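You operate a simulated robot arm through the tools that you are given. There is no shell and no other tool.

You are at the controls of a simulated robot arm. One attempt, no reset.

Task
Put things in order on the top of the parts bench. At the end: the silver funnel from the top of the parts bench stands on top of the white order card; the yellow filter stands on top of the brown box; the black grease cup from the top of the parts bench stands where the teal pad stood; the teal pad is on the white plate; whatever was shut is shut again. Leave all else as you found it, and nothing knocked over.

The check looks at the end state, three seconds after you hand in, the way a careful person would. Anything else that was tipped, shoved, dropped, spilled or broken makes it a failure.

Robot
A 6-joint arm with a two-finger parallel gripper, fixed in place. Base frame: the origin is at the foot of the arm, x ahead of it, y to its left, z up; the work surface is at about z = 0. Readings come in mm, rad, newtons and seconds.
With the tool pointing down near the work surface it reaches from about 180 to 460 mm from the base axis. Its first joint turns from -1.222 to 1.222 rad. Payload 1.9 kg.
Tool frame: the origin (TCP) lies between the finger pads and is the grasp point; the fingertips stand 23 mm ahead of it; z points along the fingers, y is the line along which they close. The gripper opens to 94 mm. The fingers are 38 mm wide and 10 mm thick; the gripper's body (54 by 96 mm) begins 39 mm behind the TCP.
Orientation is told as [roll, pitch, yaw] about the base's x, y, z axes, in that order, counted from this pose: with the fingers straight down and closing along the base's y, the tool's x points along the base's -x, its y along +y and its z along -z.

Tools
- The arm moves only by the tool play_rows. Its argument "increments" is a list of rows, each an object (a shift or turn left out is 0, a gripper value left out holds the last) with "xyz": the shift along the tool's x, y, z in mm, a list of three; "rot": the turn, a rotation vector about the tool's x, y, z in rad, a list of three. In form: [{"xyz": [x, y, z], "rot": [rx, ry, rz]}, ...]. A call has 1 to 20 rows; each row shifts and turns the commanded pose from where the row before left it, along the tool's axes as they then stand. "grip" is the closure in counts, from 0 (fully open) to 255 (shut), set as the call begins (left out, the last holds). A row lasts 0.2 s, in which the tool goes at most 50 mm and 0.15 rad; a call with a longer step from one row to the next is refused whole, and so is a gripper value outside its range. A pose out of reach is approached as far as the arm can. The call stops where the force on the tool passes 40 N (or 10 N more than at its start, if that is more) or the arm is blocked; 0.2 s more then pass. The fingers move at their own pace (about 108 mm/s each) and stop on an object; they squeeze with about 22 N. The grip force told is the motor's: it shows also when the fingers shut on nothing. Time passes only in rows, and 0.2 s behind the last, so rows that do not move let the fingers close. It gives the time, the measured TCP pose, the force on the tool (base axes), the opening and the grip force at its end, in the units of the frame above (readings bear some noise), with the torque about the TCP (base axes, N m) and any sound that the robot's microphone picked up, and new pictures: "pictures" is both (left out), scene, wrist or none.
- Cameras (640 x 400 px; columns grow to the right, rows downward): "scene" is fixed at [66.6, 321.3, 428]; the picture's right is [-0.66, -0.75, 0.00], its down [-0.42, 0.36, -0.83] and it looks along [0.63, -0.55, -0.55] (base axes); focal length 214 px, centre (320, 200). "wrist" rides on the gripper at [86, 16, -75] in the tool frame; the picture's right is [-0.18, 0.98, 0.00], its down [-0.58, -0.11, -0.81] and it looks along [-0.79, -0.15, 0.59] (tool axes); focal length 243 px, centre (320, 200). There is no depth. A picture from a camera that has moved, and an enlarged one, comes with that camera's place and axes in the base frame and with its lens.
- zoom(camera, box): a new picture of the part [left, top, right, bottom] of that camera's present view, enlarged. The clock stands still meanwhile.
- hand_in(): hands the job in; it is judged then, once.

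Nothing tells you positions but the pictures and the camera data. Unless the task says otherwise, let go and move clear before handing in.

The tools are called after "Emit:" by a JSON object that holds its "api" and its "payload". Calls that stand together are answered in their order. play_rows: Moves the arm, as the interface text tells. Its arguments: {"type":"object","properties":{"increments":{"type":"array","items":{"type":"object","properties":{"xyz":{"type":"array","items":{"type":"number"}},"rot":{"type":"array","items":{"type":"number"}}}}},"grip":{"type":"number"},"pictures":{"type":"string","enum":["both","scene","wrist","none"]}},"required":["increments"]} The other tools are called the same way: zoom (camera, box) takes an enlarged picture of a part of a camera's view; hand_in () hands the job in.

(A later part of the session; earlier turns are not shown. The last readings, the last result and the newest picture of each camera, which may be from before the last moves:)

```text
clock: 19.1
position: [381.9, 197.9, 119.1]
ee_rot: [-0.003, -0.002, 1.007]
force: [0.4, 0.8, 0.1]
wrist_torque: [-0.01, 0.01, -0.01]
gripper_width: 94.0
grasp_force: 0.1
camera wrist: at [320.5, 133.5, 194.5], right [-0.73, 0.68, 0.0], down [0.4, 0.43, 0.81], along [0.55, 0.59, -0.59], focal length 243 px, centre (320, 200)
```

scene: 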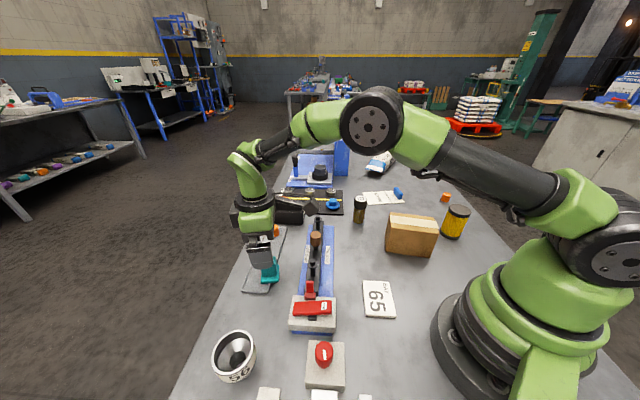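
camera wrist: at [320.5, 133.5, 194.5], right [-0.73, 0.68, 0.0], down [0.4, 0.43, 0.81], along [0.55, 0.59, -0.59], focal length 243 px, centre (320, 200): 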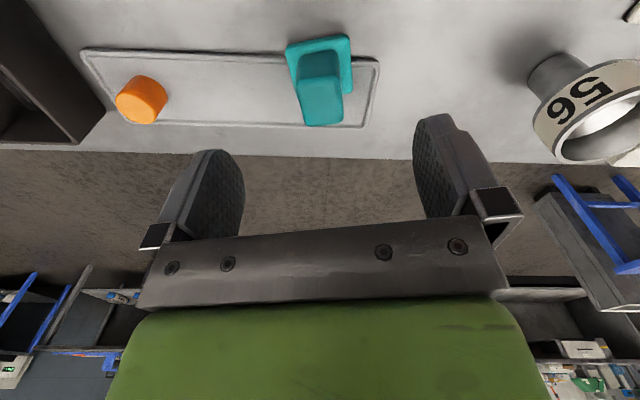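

Emit:
{"api": "zoom", "payload": {"camera": "wrist", "box": [260, 20, 380, 140]}}

Emit:
{"api": "zoom", "payload": {"camera": "scene", "box": [215, 200, 315, 300]}}

```text
3.33 times, centred on (320, 80) of wrist
camera zoom: at [320.5, 133.5, 194.5], right [-0.73, 0.68, 0.0], down [0.4, 0.43, 0.81], along [0.55, 0.59, -0.59], focal length 809 px, centre (320, 600)
```

zoom: 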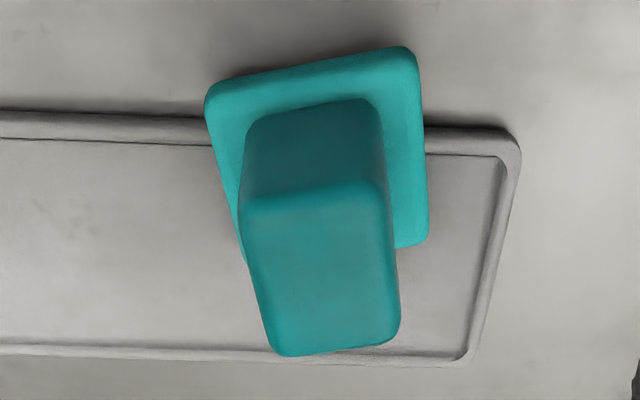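

```text
4.00 times, centred on (265, 250) of scene
camera zoom: at [66.6, 321.3, 428.0], right [-0.66, -0.75, 0.0], down [-0.42, 0.36, -0.83], along [0.63, -0.55, -0.55], focal length 858 px, centre (540, 0)
```

zoom: 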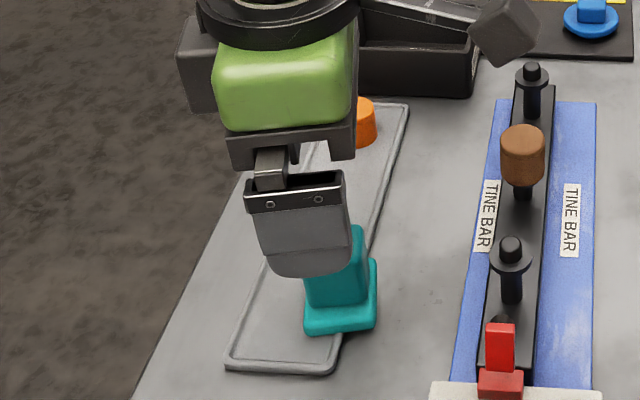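

The hover is well aligned over the cube. Descending to grasp height and closing.

Emit:
{"api": "play_rows", "payload": {"increments": [{"xyz": [0, 0, 27]}, {"xyz": [0, 0, 27]}, {"xyz": [0, 0, 24.5]}, {}], "pictures": "wrist"}}

Emit:
{"api": "play_rows", "payload": {"increments": [{}, {}, {}, {}], "grip": 255, "pictures": "both"}}

```text
clock: 20.1
position: [380.8, 197.6, 41.2]
ee_rot: [-0.001, -0.001, 1.006]
force: [0.4, 0.1, 0.4]
wrist_torque: [-0.05, -0.01, 0.02]
gripper_width: 93.7
grasp_force: 0.0
camera wrist: at [320.1, 133.9, 116.0], right [-0.73, 0.68, 0.0], down [0.4, 0.43, 0.81], along [0.55, 0.59, -0.59], focal length 243 px, centre (320, 200)
```

wrist: 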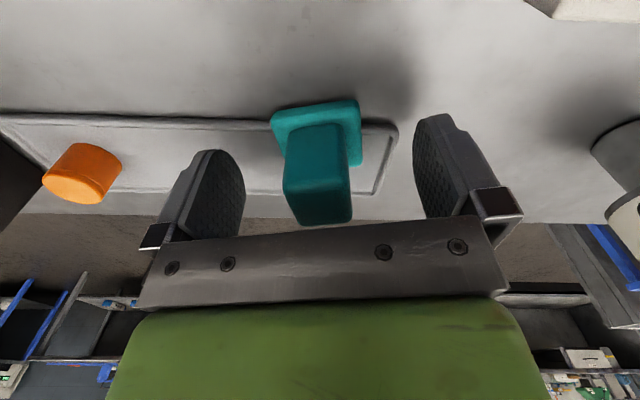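

```text
clock: 21.1
position: [382.0, 197.4, 41.4]
ee_rot: [-0.002, 0.0, 1.006]
force: [0.8, -0.2, 0.2]
wrist_torque: [-0.01, 0.02, 0.02]
gripper_width: 27.5
grasp_force: 22.1
camera wrist: at [320.1, 133.8, 116.2], right [-0.73, 0.68, 0.0], down [0.4, 0.43, 0.81], along [0.55, 0.59, -0.59], focal length 243 px, centre (320, 200)
```

scene: 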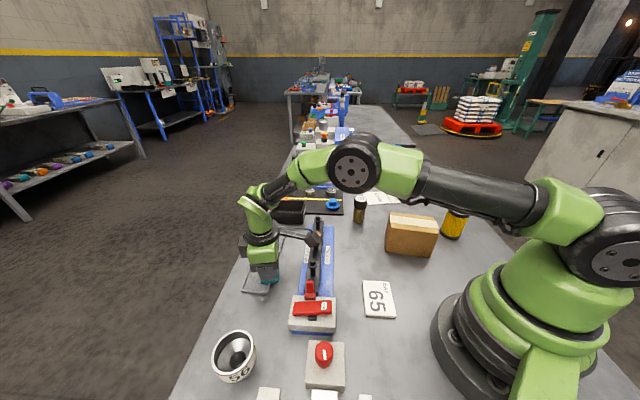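
wrist: 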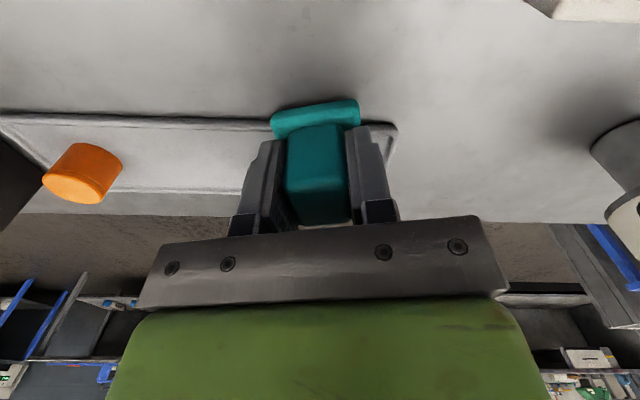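

The pad is held (27.5 mm wide). Lifting and carrying it over to hover above the BAY 65 plate.

Emit:
{"api": "play_rows", "payload": {"increments": [{"xyz": [0, 0, -10]}, {"xyz": [0, 0, -35]}, {"xyz": [0, 0, -40]}, {"xyz": [0, 0, -35]}, {"xyz": [37.6, 14.9, 0]}, {"xyz": [37.6, 14.9, 0]}, {"xyz": [37.6, 14.9, 0]}, {"xyz": [37.6, 14.9, 0]}, {"xyz": [37.6, 14.9, 0]}, {"xyz": [37.6, 14.9, 0]}, {"rot": [0, 0, 0.11]}, {"rot": [0, 0, 0.111]}, {}], "pictures": "both"}}

```text
clock: 23.9
position: [185.9, 56.2, 161.3]
ee_rot: [0.0, -0.001, 0.783]
force: [-0.1, 0.2, 0.0]
wrist_torque: [-0.01, 0.04, 0.04]
gripper_width: 0.1
grasp_force: 22.1
camera wrist: at [111.2, 6.0, 236.5], right [-0.56, 0.83, 0.0], down [0.49, 0.33, 0.81], along [0.67, 0.45, -0.59], focal length 243 px, centre (320, 200)
```

scene: 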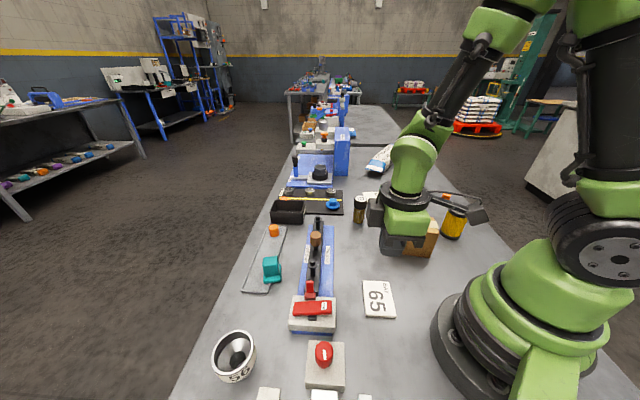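
wrist: 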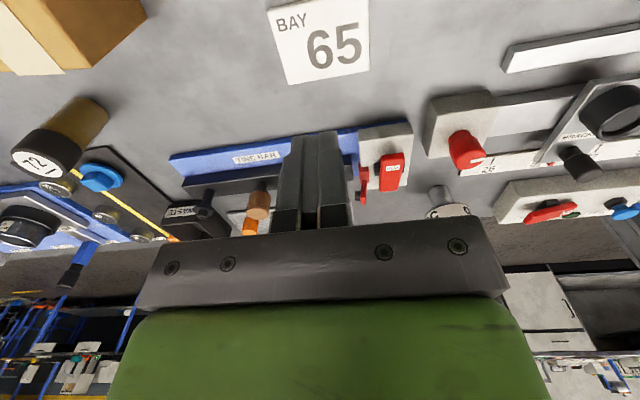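

The pad slipped out during the lift and is still standing near its old place. I'll zoom to see how it sits now before retrying.

Emit:
{"api": "zoom", "payload": {"camera": "scene", "box": [245, 245, 295, 300]}}

Emit:
{"api": "zoom", "payload": {"camera": "scene", "box": [235, 215, 305, 300]}}

```text
7.27 times, centred on (270, 272) of scene
camera zoom: at [66.6, 321.3, 428.0], right [-0.66, -0.75, 0.0], down [-0.42, 0.36, -0.83], along [0.63, -0.55, -0.55], focal length 1560 px, centre (684, -327)
```

zoom: 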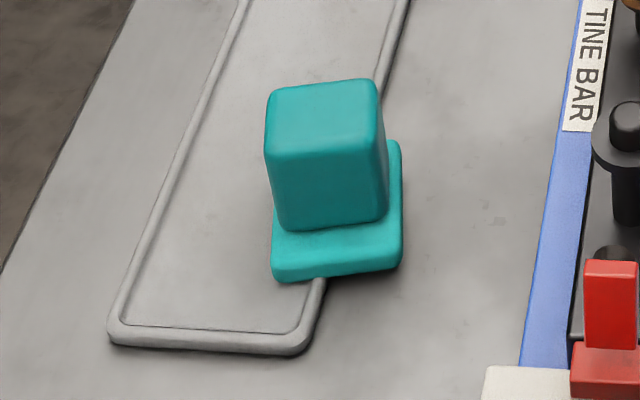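

```text
4.71 times, centred on (270, 258) of scene
camera zoom: at [66.6, 321.3, 428.0], right [-0.66, -0.75, 0.0], down [-0.42, 0.36, -0.83], along [0.63, -0.55, -0.55], focal length 1009 px, centre (555, -71)
```

zoom: 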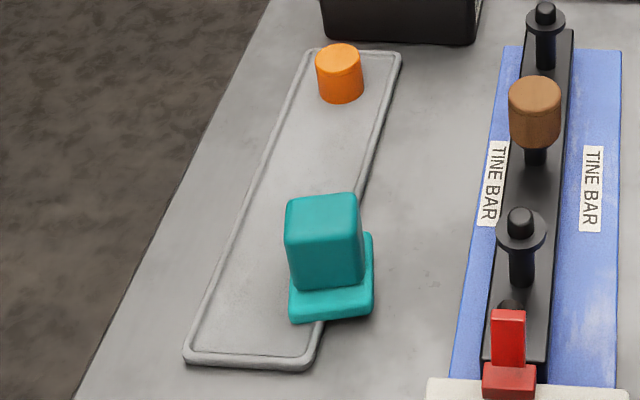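

The pad moved about 5 mm and still stands; likely the lift was too abrupt. I'll return to hover above it and re-measure.

Emit:
{"api": "play_rows", "payload": {"increments": [{"rot": [0, 0, -0.11]}, {"rot": [0, 0, -0.111]}, {"xyz": [-37.2, -14.5, 0]}, {"xyz": [-37.2, -14.5, 0]}, {"xyz": [-37.2, -14.5, 0]}, {"xyz": [-37.2, -14.5, 0]}, {"xyz": [-37.2, -14.5, 0]}, {"xyz": [-37.2, -14.5, 0]}, {"xyz": [0, 0, 20]}, {"xyz": [0, 0, 22]}, {}], "grip": 0, "pictures": "wrist"}}

Emit:
{"api": "zoom", "payload": {"camera": "wrist", "box": [260, 20, 380, 140]}}

```text
clock: 26.3
position: [378.4, 197.6, 119.9]
ee_rot: [0.0, 0.001, 1.006]
force: [-0.2, 0.1, 0.5]
wrist_torque: [-0.03, -0.01, 0.0]
gripper_width: 93.9
grasp_force: 0.0
camera wrist: at [316.8, 134.2, 194.6], right [-0.73, 0.68, 0.0], down [0.4, 0.43, 0.81], along [0.55, 0.59, -0.59], focal length 243 px, centre (320, 200)
```

wrist: 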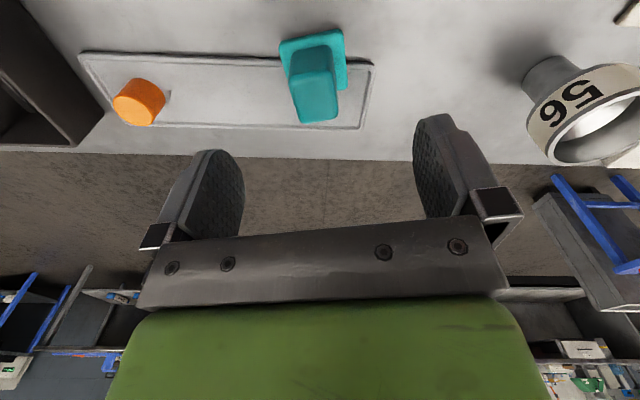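

```text
3.33 times, centred on (320, 80) of wrist
camera zoom: at [316.8, 134.2, 194.6], right [-0.73, 0.68, 0.0], down [0.4, 0.43, 0.81], along [0.55, 0.59, -0.59], focal length 809 px, centre (320, 600)
```

zoom: 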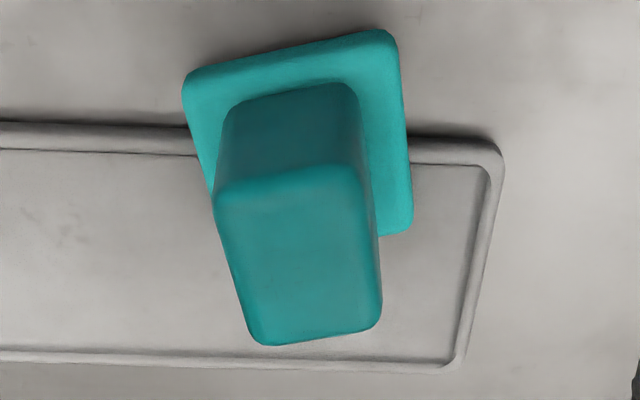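

The pad sits at about (377,194), still square to the gripper. Re-grasping, and this time lifting slowly while watching the force.

Emit:
{"api": "play_rows", "payload": {"increments": [{"xyz": [3.6, -1.1, 27]}, {"xyz": [0, 0, 27]}, {"xyz": [0, 0, 25]}, {}], "pictures": "none"}}

Emit:
{"api": "play_rows", "payload": {"increments": [{}, {}, {}, {}, {}], "grip": 255, "pictures": "none"}}

Emit:
{"api": "play_rows", "payload": {"increments": [{"xyz": [0, 0, -1]}, {"xyz": [0, 0, -1]}, {"xyz": [0, 0, -1]}, {"xyz": [0, 0, -1]}, {"xyz": [0, 0, -1]}], "pictures": "both"}}

```text
clock: 27.3
position: [377.6, 193.6, 40.5]
ee_rot: [-0.003, -0.001, 1.006]
force: [0.5, -0.1, 0.4]
wrist_torque: [0.0, 0.0, 0.0]
gripper_width: 94.2
grasp_force: 0.1
```

```text
clock: 28.5
position: [377.1, 193.1, 41.2]
ee_rot: [-0.001, -0.001, 1.005]
force: [0.2, 1.1, 0.0]
wrist_torque: [0.02, 0.01, -0.03]
gripper_width: 27.6
grasp_force: 22.0
```

```text
clock: 29.7
position: [376.5, 193.7, 45.6]
ee_rot: [-0.002, -0.001, 1.006]
force: [-0.3, 0.1, 0.4]
wrist_torque: [0.02, -0.03, 0.02]
gripper_width: 27.7
grasp_force: 22.3
camera wrist: at [315.8, 129.7, 120.3], right [-0.73, 0.68, 0.0], down [0.4, 0.43, 0.81], along [0.55, 0.59, -0.59], focal length 243 px, centre (320, 200)
```

scene: 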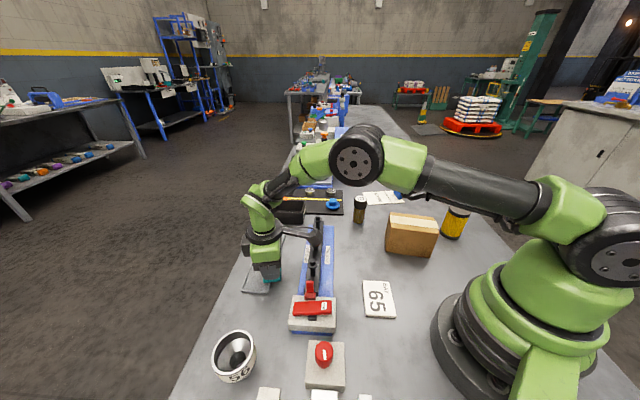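
wrist: 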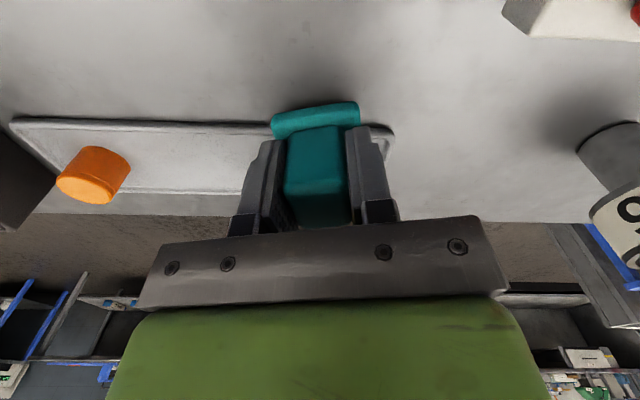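

Force is near zero so the pad is light, and it seems to be rising with the fingers. Continuing a slow lift with checks.

Emit:
{"api": "play_rows", "payload": {"increments": [{"xyz": [0, 0, -2]}, {"xyz": [0, 0, -2]}, {"xyz": [0, 0, -2]}, {"xyz": [0, 0, -2]}, {"xyz": [0, 0, -2]}], "pictures": "both"}}

Emit:
{"api": "zoom", "payload": {"camera": "scene", "box": [235, 215, 305, 300]}}

```text
clock: 30.9
position: [378.4, 194.3, 56.3]
ee_rot: [-0.002, 0.0, 1.005]
force: [0.2, -0.3, -0.5]
wrist_torque: [-0.03, 0.03, -0.03]
gripper_width: 27.8
grasp_force: 21.7
camera wrist: at [315.8, 129.7, 130.7], right [-0.73, 0.68, 0.0], down [0.4, 0.43, 0.81], along [0.55, 0.59, -0.59], focal length 243 px, centre (320, 200)
```

scene: 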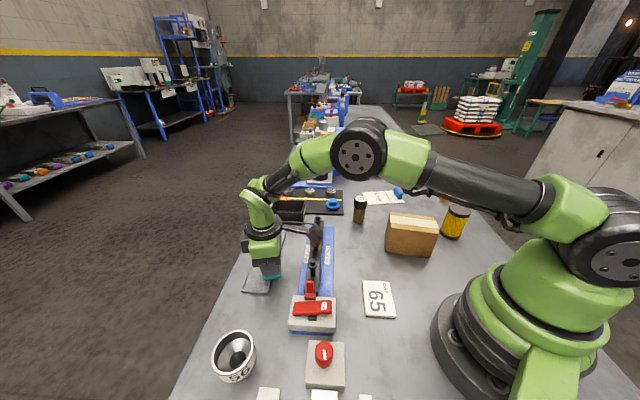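
wrist: 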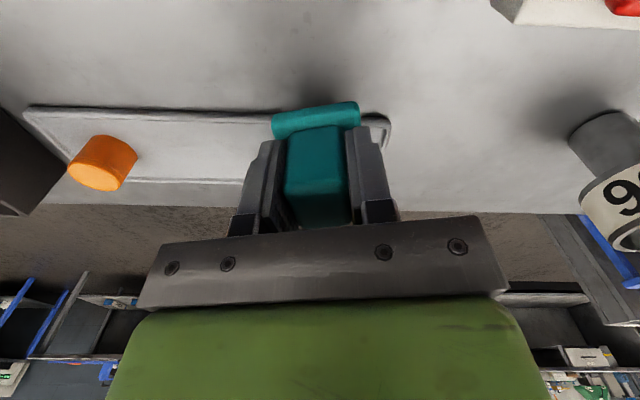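

```text
4.71 times, centred on (270, 258) of scene
camera zoom: at [66.6, 321.3, 428.0], right [-0.66, -0.75, 0.0], down [-0.42, 0.36, -0.83], along [0.63, -0.55, -0.55], focal length 1009 px, centre (555, -71)
```

zoom: 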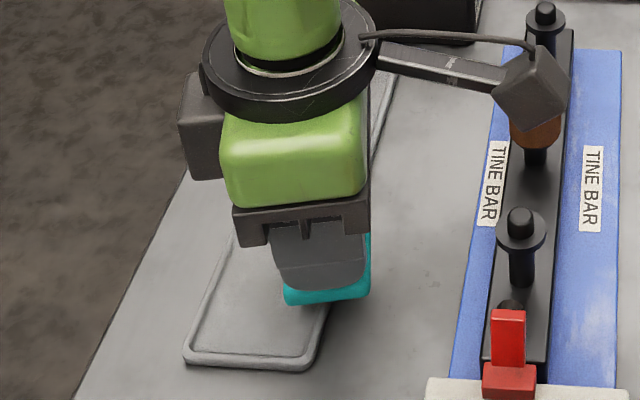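

The slow lift holds. I'll keep lifting gently, then carry it with ramped speed.

Emit:
{"api": "play_rows", "payload": {"increments": [{"xyz": [0, 0, -3]}, {"xyz": [0, 0, -4]}, {"xyz": [0, 0, -5]}, {"xyz": [0, 0, -6]}, {"xyz": [0, 0, -6]}, {"xyz": [0, 0, -6]}, {"xyz": [0, 0, -6]}, {"xyz": [0, 0, -6]}, {"xyz": [0, 0, -6]}, {"xyz": [0, 0, -6]}, {"xyz": [0, 0, -6]}, {"xyz": [0, 0, -6]}, {"xyz": [0, 0, -6]}, {"xyz": [0, 0, -5]}, {"xyz": [0, 0, -4]}, {"xyz": [0, 0, -3]}], "pictures": "wrist"}}

```text
clock: 34.3
position: [378.5, 192.4, 139.0]
ee_rot: [-0.002, 0.0, 1.005]
force: [-0.7, 0.5, -1.4]
wrist_torque: [0.02, -0.02, 0.01]
gripper_width: 27.4
grasp_force: 22.1
camera wrist: at [315.5, 129.6, 214.6], right [-0.73, 0.68, 0.0], down [0.4, 0.43, 0.81], along [0.55, 0.59, -0.59], focal length 243 px, centre (320, 200)
```

wrist: 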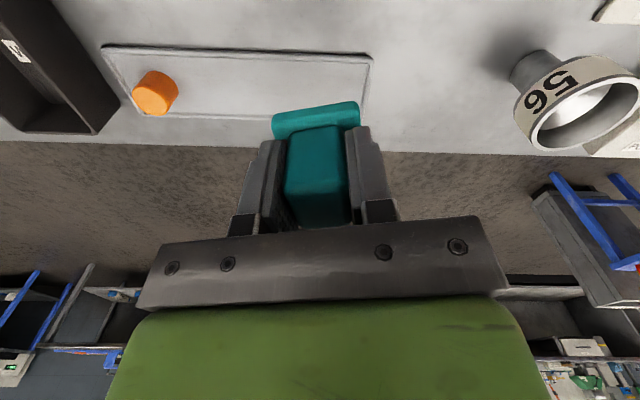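

Held firmly. Now the gentle carry to above the plate.

Emit:
{"api": "play_rows", "payload": {"increments": [{"xyz": [3.7, 1.5, 0]}, {"xyz": [7.4, 2.9, 0]}, {"xyz": [11.2, 4.4, 0]}, {"xyz": [13.9, 5.5, 0]}, {"xyz": [13.9, 5.5, 0]}, {"xyz": [13.9, 5.5, 0]}, {"xyz": [13.9, 5.5, 0]}, {"xyz": [13.9, 5.5, 0]}, {"xyz": [13.9, 5.5, 0]}, {"xyz": [13.9, 5.5, 0]}, {"xyz": [13.9, 5.5, 0]}, {"xyz": [13.9, 5.5, 0]}, {"xyz": [13.9, 5.5, 0]}, {"xyz": [13.9, 5.5, 0]}, {"xyz": [13.9, 5.5, 0]}, {"xyz": [11.2, 4.4, 0]}, {"xyz": [9.3, 3.7, 0]}, {"xyz": [5.6, 2.2, 0]}, {"xyz": [3.7, 1.5, 0]}], "pictures": "wrist"}}

Emit:
{"api": "play_rows", "payload": {"increments": [{"rot": [0, 0, 0.02]}, {"rot": [0, 0, 0.04]}, {"rot": [0, 0, 0.05]}, {"rot": [0, 0, 0.05]}, {"rot": [0, 0, 0.04]}, {"rot": [0, 0, 0.02]}, {}], "pictures": "both"}}

```text
clock: 38.3
position: [185.5, 54.9, 138.8]
ee_rot: [0.001, 0.0, 1.005]
force: [0.3, -0.8, -1.3]
wrist_torque: [-0.01, -0.01, 0.0]
gripper_width: 27.8
grasp_force: 22.3
camera wrist: at [125.3, -9.3, 214.1], right [-0.73, 0.68, 0.0], down [0.4, 0.43, 0.81], along [0.55, 0.59, -0.59], focal length 243 px, centre (320, 200)
```

wrist: 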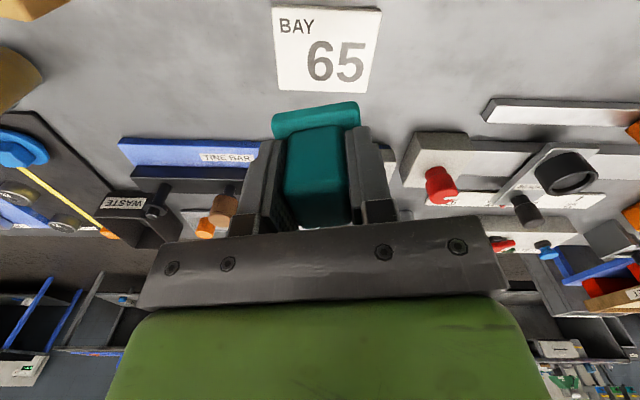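

```text
clock: 39.9
position: [186.5, 55.8, 139.0]
ee_rot: [-0.002, 0.0, 0.784]
force: [-0.3, -0.3, -0.8]
wrist_torque: [-0.02, 0.0, 0.0]
gripper_width: 27.7
grasp_force: 22.0
camera wrist: at [112.5, 5.7, 214.2], right [-0.56, 0.83, 0.0], down [0.49, 0.33, 0.81], along [0.67, 0.46, -0.59], focal length 243 px, centre (320, 200)
```

scene: 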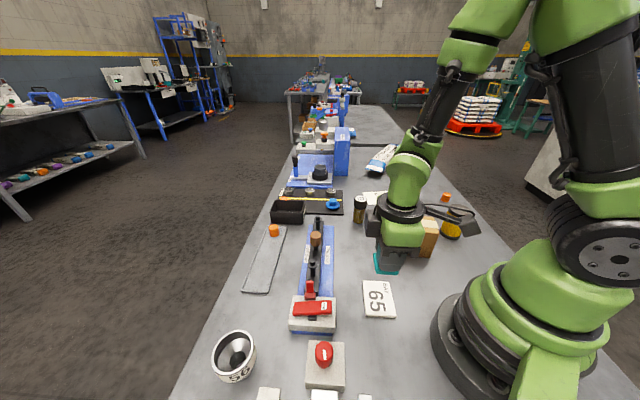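
wrist: 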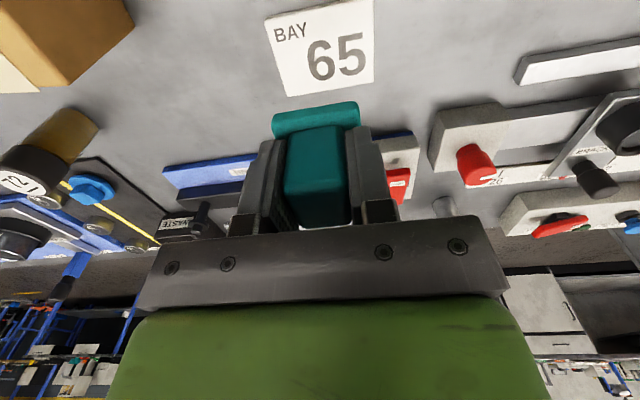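

Emit:
{"api": "zoom", "payload": {"camera": "wrist", "box": [240, 0, 400, 110]}}

Emit:
{"api": "zoom", "payload": {"camera": "scene", "box": [340, 220, 430, 330]}}

```text
3.64 times, centred on (320, 55) of wrist
camera zoom: at [112.5, 5.7, 214.2], right [-0.56, 0.83, 0.0], down [0.49, 0.33, 0.81], along [0.67, 0.46, -0.59], focal length 882 px, centre (320, 727)
```

zoom: 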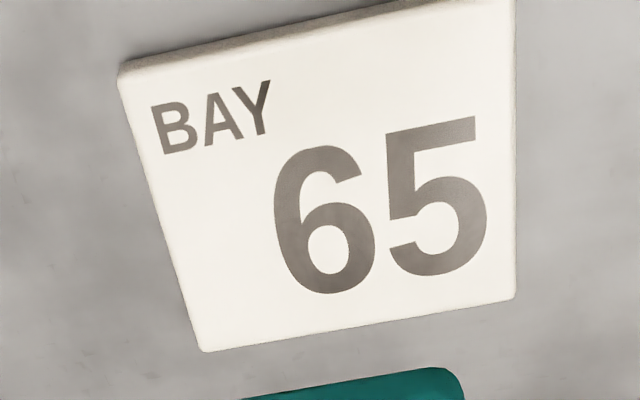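

```text
3.64 times, centred on (385, 275) of scene
camera zoom: at [66.6, 321.3, 428.0], right [-0.66, -0.75, 0.0], down [-0.42, 0.36, -0.83], along [0.63, -0.55, -0.55], focal length 780 px, centre (84, -73)
```

zoom: 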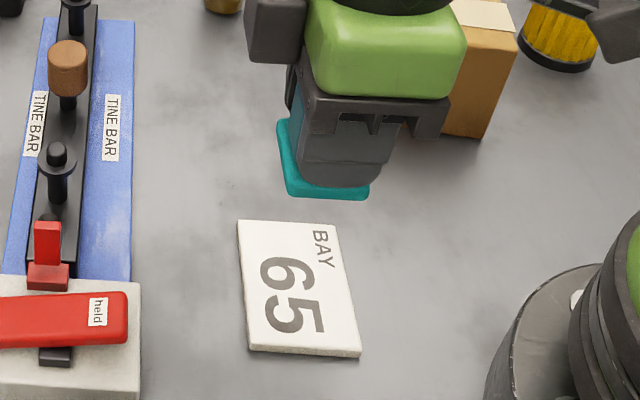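

The plate is centred near (184,56), matching the pad's position. Lowering gently to just above the plate.

Emit:
{"api": "play_rows", "payload": {"increments": [{"xyz": [0, 0, 3]}, {"xyz": [0, 0, 5]}, {"xyz": [0, 0, 7]}, {"xyz": [0, 0, 8]}, {"xyz": [0, 0, 8]}, {"xyz": [0, 0, 8]}, {"xyz": [0, 0, 8]}, {"xyz": [0, 0, 8]}, {"xyz": [0, 0, 8]}, {"xyz": [0, 0, 8]}, {"xyz": [0, 0, 6]}, {"xyz": [0, 0, 5]}, {"xyz": [0, 0, 3]}, {"xyz": [0, 0, 1]}, {}], "pictures": "both"}}

```text
clock: 43.1
position: [186.4, 54.4, 53.5]
ee_rot: [0.0, -0.003, 0.785]
force: [0.2, 0.1, -0.5]
wrist_torque: [-0.04, 0.02, -0.02]
gripper_width: 27.5
grasp_force: 22.3
camera wrist: at [112.8, 5.7, 128.1], right [-0.57, 0.82, 0.0], down [0.49, 0.33, 0.81], along [0.67, 0.46, -0.59], focal length 243 px, centre (320, 200)
```

scene: 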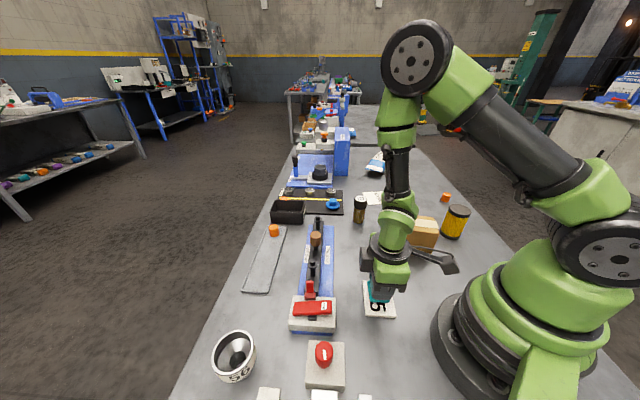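
wrist: 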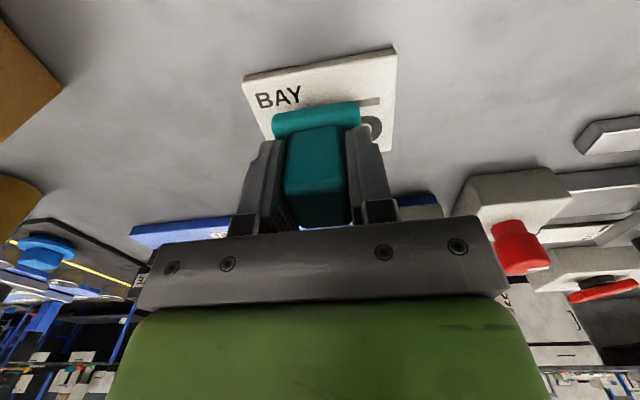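

Now lowering in small steps and watching for contact force.

Emit:
{"api": "play_rows", "payload": {"increments": [{"xyz": [0, 0, 1.5]}, {"xyz": [0, 0, 1.5]}, {}], "pictures": "none"}}

Emit:
{"api": "play_rows", "payload": {"increments": [{"xyz": [0, 0, 1]}, {"xyz": [0, 0, 1]}, {}], "pictures": "none"}}

Emit:
{"api": "zoom", "payload": {"camera": "scene", "box": [350, 265, 420, 325]}}

```text
clock: 43.9
position: [187.0, 54.6, 49.9]
ee_rot: [-0.002, -0.001, 0.786]
force: [-0.2, 0.0, -0.8]
wrist_torque: [0.03, 0.0, 0.02]
gripper_width: 27.5
grasp_force: 21.9
```

```text
clock: 44.7
position: [186.0, 54.9, 48.6]
ee_rot: [-0.002, 0.0, 0.785]
force: [-0.6, 0.4, -1.6]
wrist_torque: [0.03, -0.01, 0.0]
gripper_width: 27.8
grasp_force: 22.1
```

```text
6.67 times, centred on (385, 295) of scene
camera zoom: at [66.6, 321.3, 428.0], right [-0.66, -0.75, 0.0], down [-0.42, 0.36, -0.83], along [0.63, -0.55, -0.55], focal length 1430 px, centre (-113, -433)
```

zoom: 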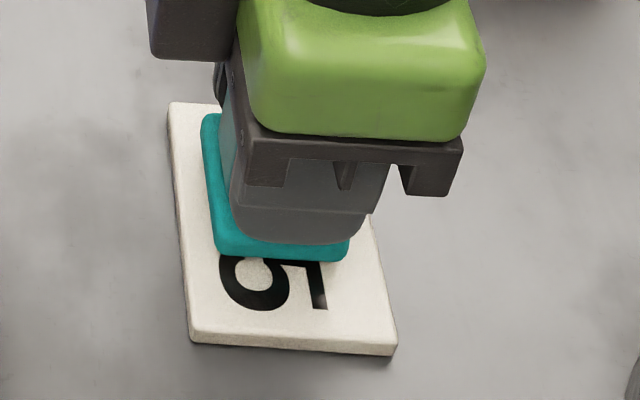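

Emit:
{"api": "play_rows", "payload": {"increments": [{"xyz": [0, 0, 1]}, {"xyz": [0, 0, 1]}, {}], "pictures": "none"}}

Emit:
{"api": "play_rows", "payload": {"increments": [{"xyz": [0, 0, 1]}, {"xyz": [0, 0, 0.5]}, {}], "pictures": "none"}}

Emit:
{"api": "zoom", "payload": {"camera": "scene", "box": [350, 265, 420, 325]}}

```text
clock: 45.5
position: [186.4, 55.3, 45.8]
ee_rot: [-0.001, -0.002, 0.786]
force: [-0.2, -0.3, 0.3]
wrist_torque: [0.04, -0.03, 0.0]
gripper_width: 27.7
grasp_force: 21.7
```

```text
clock: 46.3
position: [186.6, 53.5, 45.3]
ee_rot: [-0.001, -0.002, 0.785]
force: [-1.3, 1.0, 11.1]
wrist_torque: [-0.01, 0.05, 0.03]
gripper_width: 27.5
grasp_force: 21.3
```

```text
6.67 times, centred on (385, 295) of scene
camera zoom: at [66.6, 321.3, 428.0], right [-0.66, -0.75, 0.0], down [-0.42, 0.36, -0.83], along [0.63, -0.55, -0.55], focal length 1430 px, centre (-113, -433)
```

zoom: 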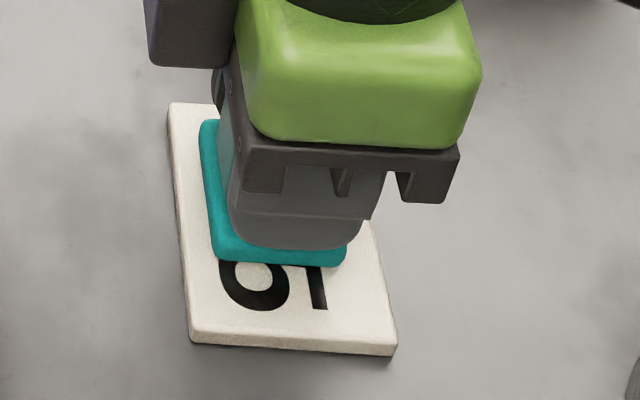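

Contact with the plate (11 N). Easing off slightly, then opening and rising.

Emit:
{"api": "play_rows", "payload": {"increments": [{"xyz": [0, 0, -0.5]}, {}], "pictures": "none"}}

Emit:
{"api": "play_rows", "payload": {"increments": [{}, {}, {}, {}], "grip": 0, "pictures": "none"}}

Emit:
{"api": "play_rows", "payload": {"increments": [{"xyz": [0, 0, -5]}, {"xyz": [0, 0, -15]}, {"xyz": [0, 0, -30]}, {"xyz": [0, 0, -40]}, {"xyz": [0, 0, -40]}, {}], "pictures": "both"}}

Emit:
{"api": "zoom", "payload": {"camera": "scene", "box": [350, 255, 420, 325]}}

```text
clock: 46.9
position: [185.8, 54.6, 46.1]
ee_rot: [0.0, 0.0, 0.786]
force: [0.7, 0.7, -0.7]
wrist_torque: [-0.01, -0.02, -0.02]
gripper_width: 27.6
grasp_force: 21.8
```

```text
clock: 47.9
position: [186.8, 55.6, 45.5]
ee_rot: [-0.002, -0.002, 0.787]
force: [0.9, -0.7, 0.8]
wrist_torque: [0.02, 0.01, 0.0]
gripper_width: 94.0
grasp_force: 0.0
```

```text
clock: 49.3
position: [187.3, 53.6, 174.9]
ee_rot: [-0.001, -0.003, 0.789]
force: [-0.1, 1.0, -0.2]
wrist_torque: [-0.01, 0.03, 0.0]
gripper_width: 94.0
grasp_force: 0.0
camera wrist: at [112.8, 5.6, 250.2], right [-0.57, 0.82, 0.0], down [0.49, 0.34, 0.81], along [0.67, 0.46, -0.59], focal length 243 px, centre (320, 200)
```

scene: 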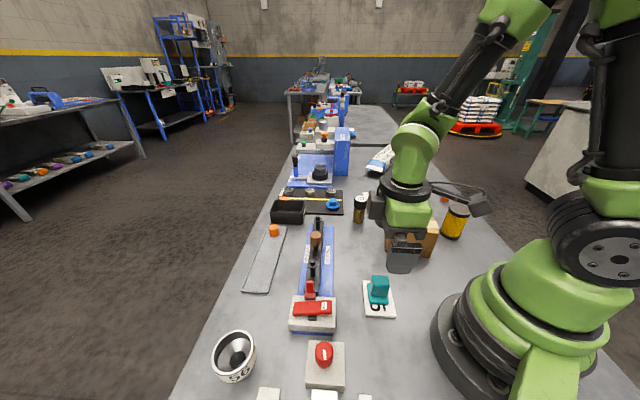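
wrist: 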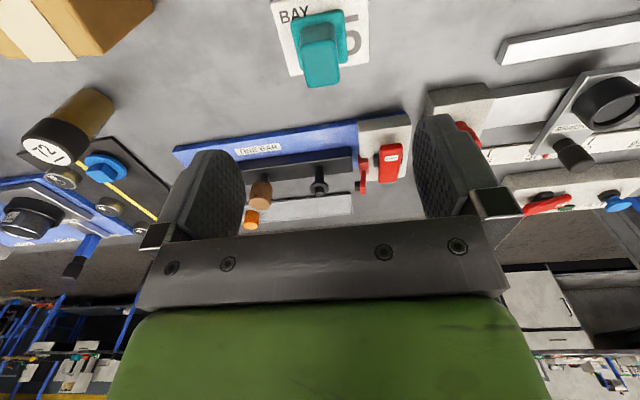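

```text
5.71 times, centred on (385, 290) of scene
camera zoom: at [66.6, 321.3, 428.0], right [-0.66, -0.75, 0.0], down [-0.42, 0.36, -0.83], along [0.63, -0.55, -0.55], focal length 1226 px, centre (-51, -314)
```

zoom: 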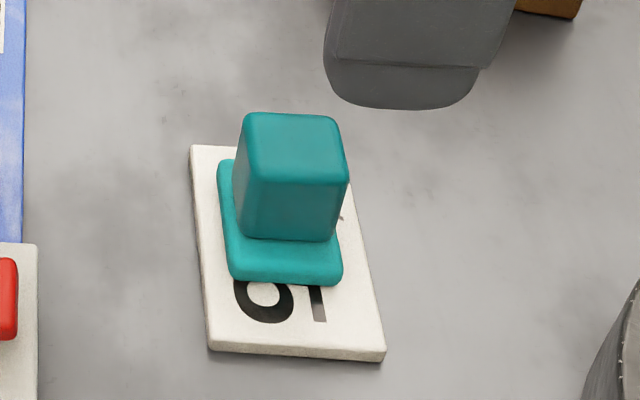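

The teal pad stands squarely on the plate. Next, moving over for a close look at the grease cup.

Emit:
{"api": "play_rows", "payload": {"increments": [{"xyz": [0, 0, -30]}, {"xyz": [8.7, -39.8, -6]}, {"xyz": [8.7, -39.8, -6]}, {"xyz": [8.7, -39.8, -6]}, {"xyz": [8.7, -39.8, -6]}, {"rot": [0, 0, 0.135]}, {"rot": [0, 0, 0.135]}, {"rot": [0, 0, 0.135]}, {"rot": [0, 0, 0.135]}, {"rot": [0, 0, 0.135]}, {"rot": [0, 0, 0.135]}, {"rot": [0, 0, 0.135]}, {"rot": [0, 0, 0.135]}, {}], "pictures": "both"}}

Emit:
{"api": "zoom", "payload": {"camera": "wrist", "box": [240, 40, 400, 180]}}

```text
clock: 52.3
position: [274.8, -81.2, 228.8]
ee_rot: [0.001, -0.002, -0.293]
force: [-0.7, -0.2, -0.2]
wrist_torque: [-0.03, 0.0, -0.01]
gripper_width: 93.7
grasp_force: 0.0
camera wrist: at [195.1, -40.8, 304.2], right [0.46, 0.89, 0.0], down [0.52, -0.27, 0.81], along [0.72, -0.37, -0.59], focal length 243 px, centre (320, 200)
```

scene: 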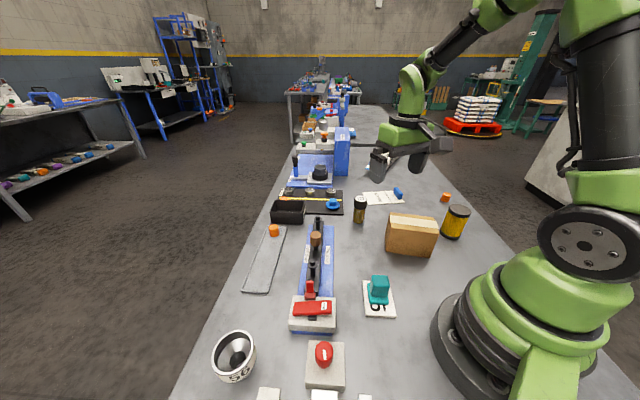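
wrist: 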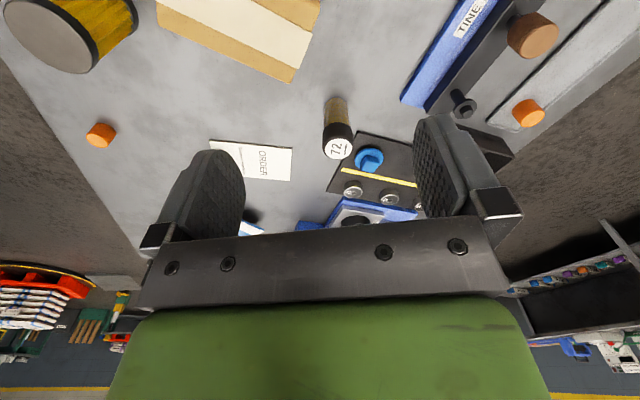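

```text
2.86 times, centred on (320, 110) of wrist
camera zoom: at [195.1, -40.8, 304.2], right [0.46, 0.89, 0.0], down [0.52, -0.27, 0.81], along [0.72, -0.37, -0.59], focal length 693 px, centre (320, 457)
```

zoom: 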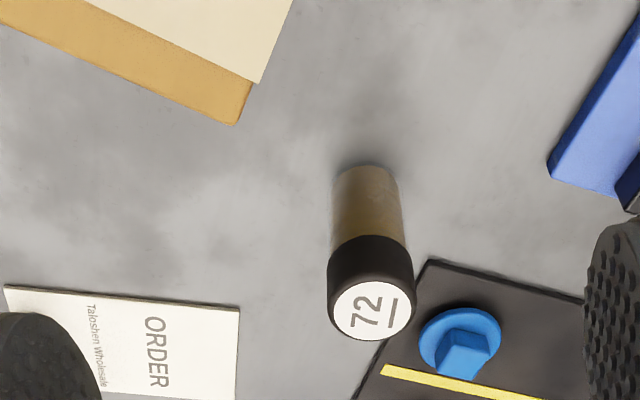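

The cup's centre is near (375,-110), about 37 mm wide and 85 tall. Before grasping, I'll look at the now-empty tray spot to plan the placement.

Emit:
{"api": "zoom", "payload": {"camera": "scene", "box": [245, 245, 295, 300]}}

Emit:
{"api": "zoom", "payload": {"camera": "scene", "box": [235, 215, 305, 300]}}

```text
7.27 times, centred on (270, 272) of scene
camera zoom: at [66.6, 321.3, 428.0], right [-0.66, -0.75, 0.0], down [-0.42, 0.36, -0.83], along [0.63, -0.55, -0.55], focal length 1560 px, centre (684, -327)
```

zoom: 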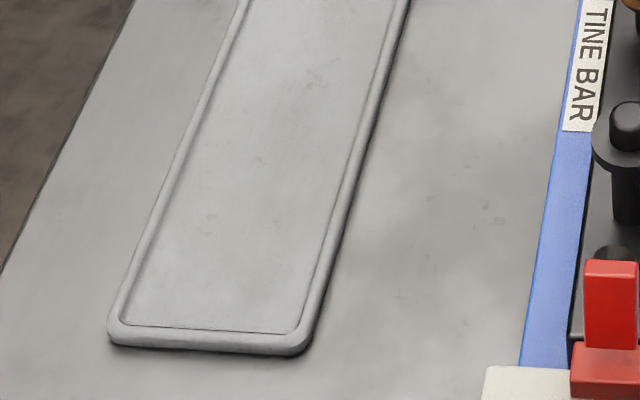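

```text
4.71 times, centred on (270, 258) of scene
camera zoom: at [66.6, 321.3, 428.0], right [-0.66, -0.75, 0.0], down [-0.42, 0.36, -0.83], along [0.63, -0.55, -0.55], focal length 1009 px, centre (555, -71)
```

zoom: 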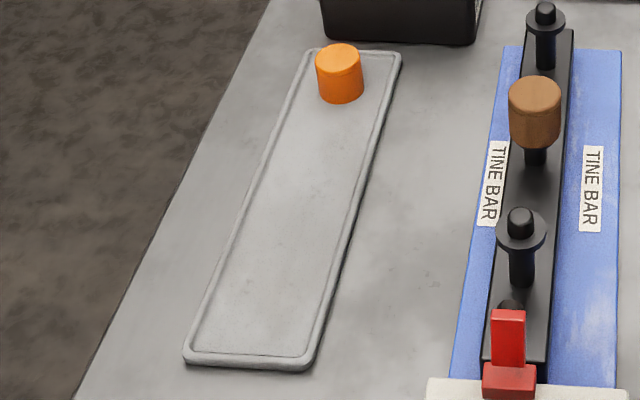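

The tray is thin with a small rim; the pad's old centre was ≈(383,197). Now hovering above the grease cup.

Emit:
{"api": "play_rows", "payload": {"increments": [{"xyz": [-34.9, 0.5, 29]}, {"xyz": [-34.9, 0.5, 29]}, {"xyz": [-34.9, 0.5, 29]}, {}], "grip": 0, "pictures": "wrist"}}

Emit:
{"api": "zoom", "payload": {"camera": "wrist", "box": [240, 60, 400, 220]}}

Emit:
{"api": "zoom", "payload": {"camera": "scene", "box": [325, 140, 425, 240]}}

```text
clock: 53.3
position: [375.7, -110.4, 143.4]
ee_rot: [0.0, -0.001, -0.293]
force: [0.4, 0.2, -0.5]
wrist_torque: [-0.01, 0.01, 0.0]
gripper_width: 93.8
grasp_force: 0.0
camera wrist: at [295.7, -69.4, 217.4], right [0.46, 0.89, 0.0], down [0.52, -0.27, 0.81], along [0.72, -0.37, -0.59], focal length 243 px, centre (320, 200)
```

wrist: 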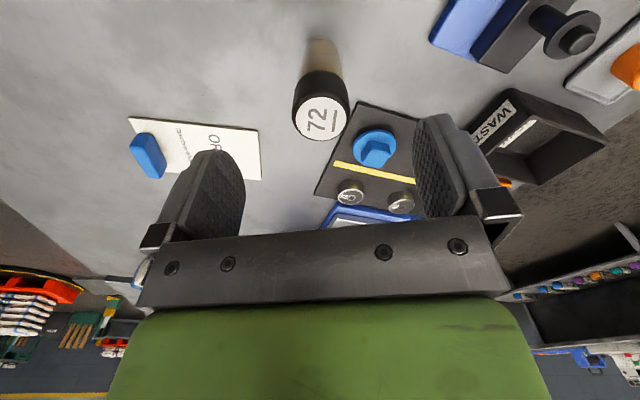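

```text
2.50 times, centred on (320, 140) of wrist
camera zoom: at [295.7, -69.4, 217.4], right [0.46, 0.89, 0.0], down [0.52, -0.27, 0.81], along [0.72, -0.37, -0.59], focal length 606 px, centre (320, 350)
```

zoom: 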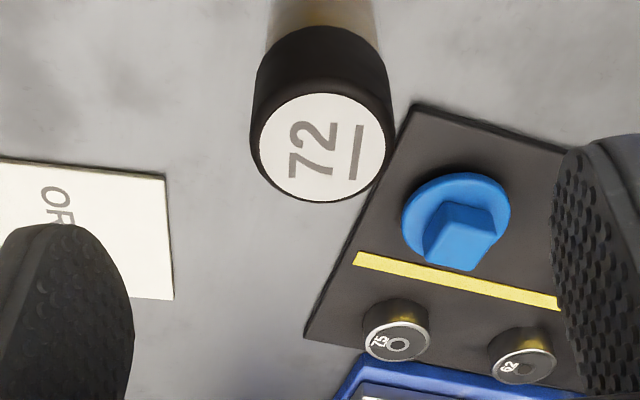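

```text
4.00 times, centred on (375, 190) of scene
camera zoom: at [66.7, 321.3, 428.0], right [-0.66, -0.75, 0.0], down [-0.42, 0.36, -0.83], along [0.63, -0.55, -0.55], focal length 858 px, centre (100, 240)
```

zoom: 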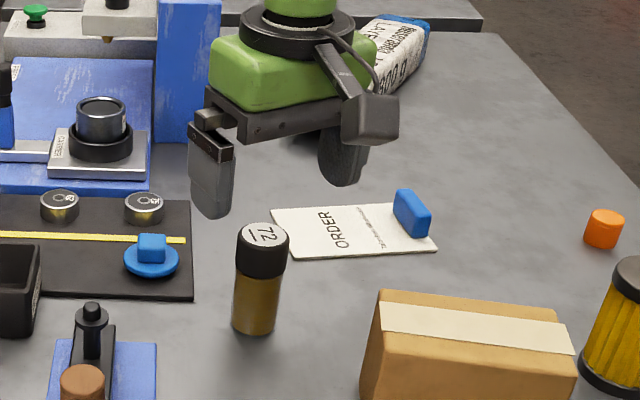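

Cup centre refined to ≈(378.5,-112). Descending around it and closing.

Emit:
{"api": "play_rows", "payload": {"increments": [{"xyz": [-3.4, -0.8, 5]}, {"xyz": [0, 0, 25]}, {"xyz": [0, 0, 25]}, {"xyz": [0, 0, 20]}, {"xyz": [0, 0, 11]}, {}], "pictures": "wrist"}}

```text
clock: 54.7
position: [379.2, -113.5, 57.0]
ee_rot: [0.0, -0.002, -0.293]
force: [0.6, -0.3, 0.6]
wrist_torque: [0.0, -0.01, -0.02]
gripper_width: 94.0
grasp_force: 0.0
camera wrist: at [299.0, -71.8, 131.2], right [0.46, 0.89, 0.0], down [0.52, -0.27, 0.81], along [0.72, -0.37, -0.59], focal length 243 px, centre (320, 200)
```

wrist: 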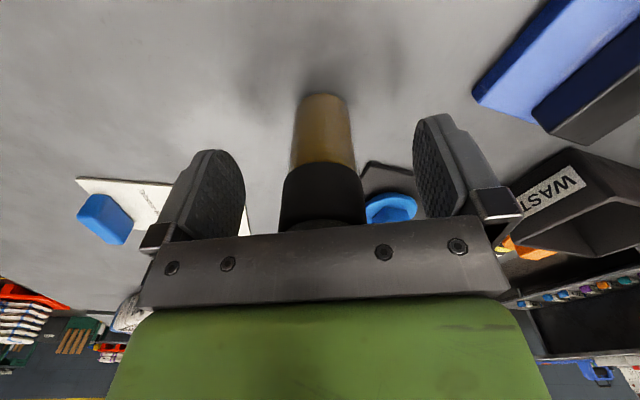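

Emit:
{"api": "play_rows", "payload": {"increments": [{}, {}, {}, {}, {}], "grip": 255, "pictures": "wrist"}}

Emit:
{"api": "play_rows", "payload": {"increments": [{"xyz": [0, 0, -1]}, {"xyz": [0, 0, -1]}, {"xyz": [0, 0, -1]}, {"xyz": [0, 0, -1]}, {"xyz": [0, 0, -1]}, {"xyz": [0, 0, -2]}, {"xyz": [0, 0, -2]}, {"xyz": [0, 0, -2]}, {}], "pictures": "both"}}

Emit:
{"api": "zoom", "payload": {"camera": "scene", "box": [325, 160, 405, 240]}}

```text
clock: 55.9
position: [378.8, -113.2, 56.2]
ee_rot: [0.0, -0.002, -0.293]
force: [-0.2, -0.6, 0.3]
wrist_torque: [0.02, 0.04, 0.03]
gripper_width: 36.3
grasp_force: 22.1
camera wrist: at [298.9, -71.8, 131.3], right [0.46, 0.89, 0.0], down [0.52, -0.27, 0.81], along [0.72, -0.37, -0.59], focal length 243 px, centre (320, 200)
```

wrist: 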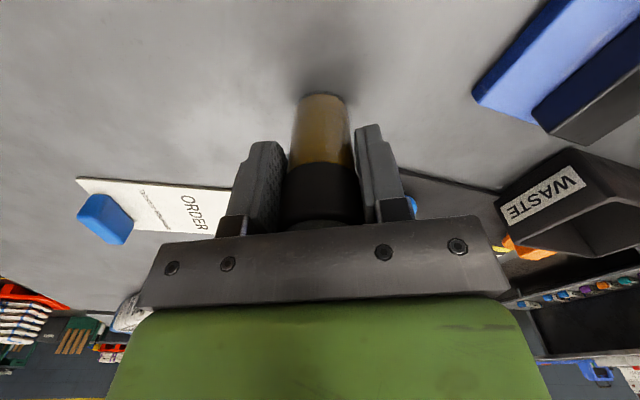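

```text
clock: 57.9
position: [377.9, -113.6, 66.7]
ee_rot: [0.001, -0.001, -0.292]
force: [-0.3, -0.2, -0.8]
wrist_torque: [0.0, -0.02, 0.05]
gripper_width: 36.4
grasp_force: 22.0
camera wrist: at [298.8, -71.7, 142.2], right [0.46, 0.89, 0.0], down [0.52, -0.27, 0.81], along [0.72, -0.37, -0.59], focal length 243 px, centre (320, 200)
```

scene: 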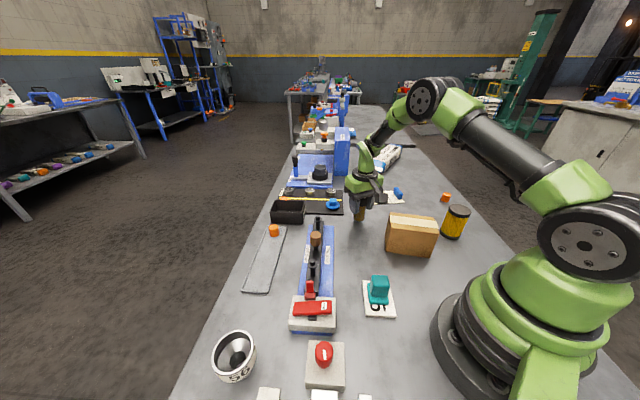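
wrist: 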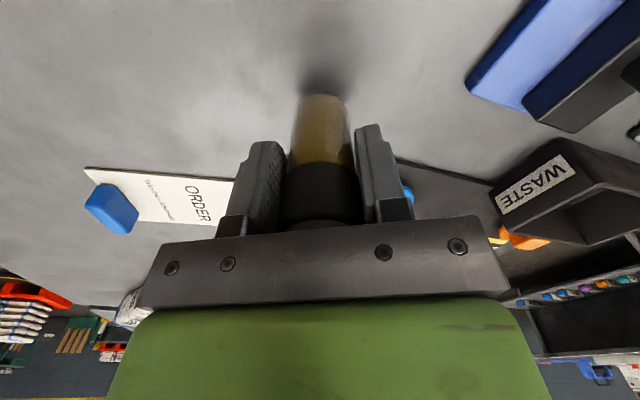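

```text
5.00 times, centred on (365, 200) of scene
camera zoom: at [66.6, 321.3, 428.0], right [-0.66, -0.75, 0.0], down [-0.42, 0.36, -0.83], along [0.63, -0.55, -0.55], focal length 1072 px, centre (95, 200)
```

zoom: 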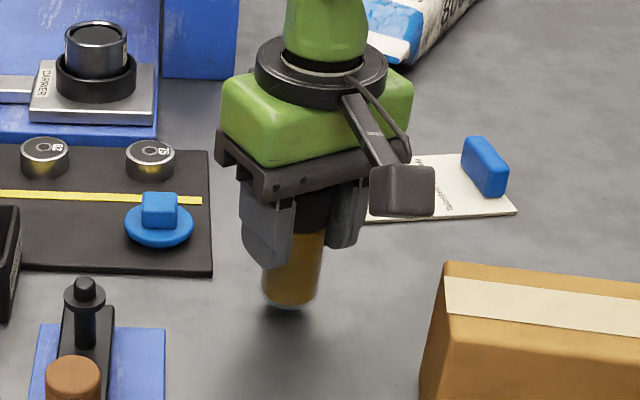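

The cup is held and rising cleanly. Lifting it high, then carrying it in a gentle arc over to the tray.

Emit:
{"api": "play_rows", "payload": {"increments": [{"xyz": [0, 0, -3]}, {"xyz": [0, 0, -5]}, {"xyz": [0, 0, -7]}, {"xyz": [0, 0, -8]}, {"xyz": [0, 0, -8]}, {"xyz": [0, 0, -8]}, {"xyz": [0, 0, -8]}, {"xyz": [0, 0, -8]}, {"xyz": [0, 0, -8]}, {"xyz": [0, 0, -8]}, {"xyz": [0, 0, -8]}, {"xyz": [0, 0, -8]}, {"xyz": [0, 0, -8]}, {"xyz": [0, 0, -8]}, {"xyz": [0, 0, -6]}, {"xyz": [0, 0, -4]}, {}], "pictures": "none"}}

Emit:
{"api": "play_rows", "payload": {"increments": [{"xyz": [-0.3, 4, 0], "rot": [0, 0, -0.0097]}, {"xyz": [-0.6, 8, 0], "rot": [0, 0, -0.0194]}, {"xyz": [-1, 12, 0], "rot": [0, 0, -0.029]}, {"xyz": [-1.3, 15, 0], "rot": [0, 0, -0.0364]}, {"xyz": [-1.3, 15, 0], "rot": [0, 0, -0.0364]}, {"xyz": [-1.3, 15, 0], "rot": [0, 0, -0.0364]}, {"xyz": [-1.3, 15, 0], "rot": [0, 0, -0.0364]}, {"xyz": [-1.3, 15, 0], "rot": [0, 0, -0.0364]}, {"xyz": [-1.3, 15, 0], "rot": [0, 0, -0.0364]}, {"xyz": [-1.3, 15, 0], "rot": [0, 0, -0.0364]}, {"xyz": [-1.3, 15, 0], "rot": [0, 0, -0.0364]}, {"xyz": [-1.3, 15, 0], "rot": [0, 0, -0.0364]}, {"xyz": [-1.3, 15, 0], "rot": [0, 0, -0.0364]}, {"xyz": [-1.3, 15, 0], "rot": [0, 0, -0.0364]}, {"xyz": [-1.3, 15, 0], "rot": [0, 0, -0.0364]}, {"xyz": [-1.3, 15, 0], "rot": [0, 0, -0.0364]}, {"xyz": [-1.3, 15, 0], "rot": [0, 0, -0.0364]}, {"xyz": [-1.3, 14, 0], "rot": [0, 0, -0.034]}, {"xyz": [-1, 10, 0], "rot": [0, 0, -0.024]}, {"xyz": [-0.5, 5, 0], "rot": [0, 0, -0.012]}], "pictures": "both"}}

```text
clock: 61.5
position: [378.3, -111.8, 180.9]
ee_rot: [0.001, 0.001, -0.292]
force: [-0.5, -0.6, -1.7]
wrist_torque: [0.04, 0.0, 0.02]
gripper_width: 36.2
grasp_force: 22.3
```

```text
clock: 65.7
position: [398.2, 146.1, 181.8]
ee_rot: [-0.001, -0.001, 0.349]
force: [0.1, 0.6, -0.9]
wrist_torque: [0.03, 0.0, 0.0]
gripper_width: 36.4
grasp_force: 21.7
camera wrist: at [309.9, 133.1, 255.6], right [-0.16, 0.99, 0.0], down [0.58, 0.1, 0.81], along [0.8, 0.13, -0.59], focal length 243 px, centre (320, 200)
```

scene: 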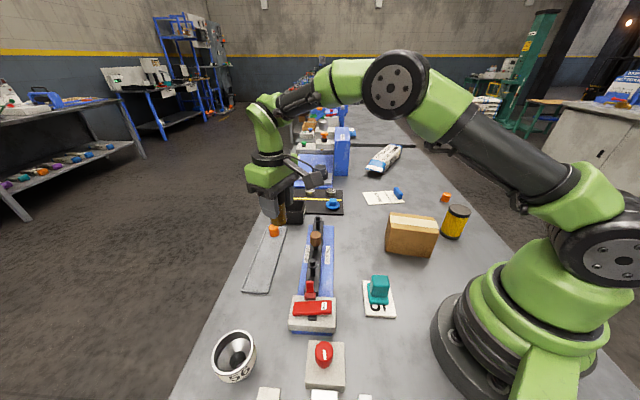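
wrist: 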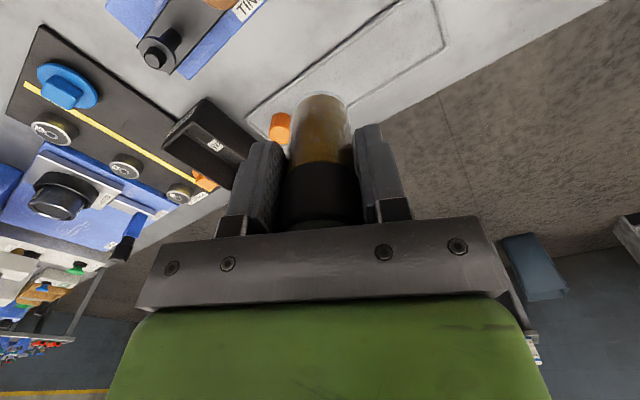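

Emit:
{"api": "zoom", "payload": {"camera": "wrist", "box": [240, 0, 460, 140]}}

```text
2.86 times, centred on (350, 70) of wrist
camera zoom: at [309.9, 133.1, 255.6], right [-0.16, 0.99, 0.0], down [0.58, 0.1, 0.81], along [0.8, 0.13, -0.59], focal length 693 px, centre (234, 571)
```

zoom: 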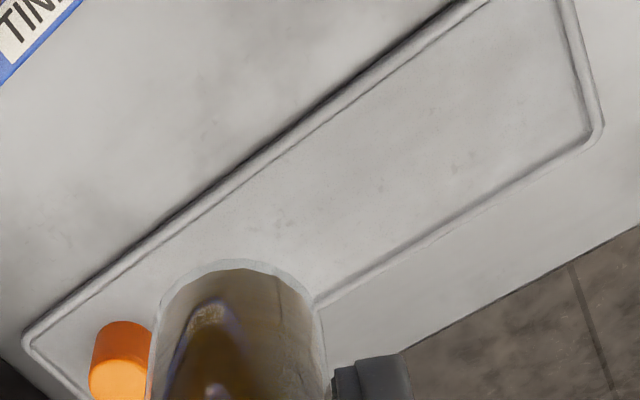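

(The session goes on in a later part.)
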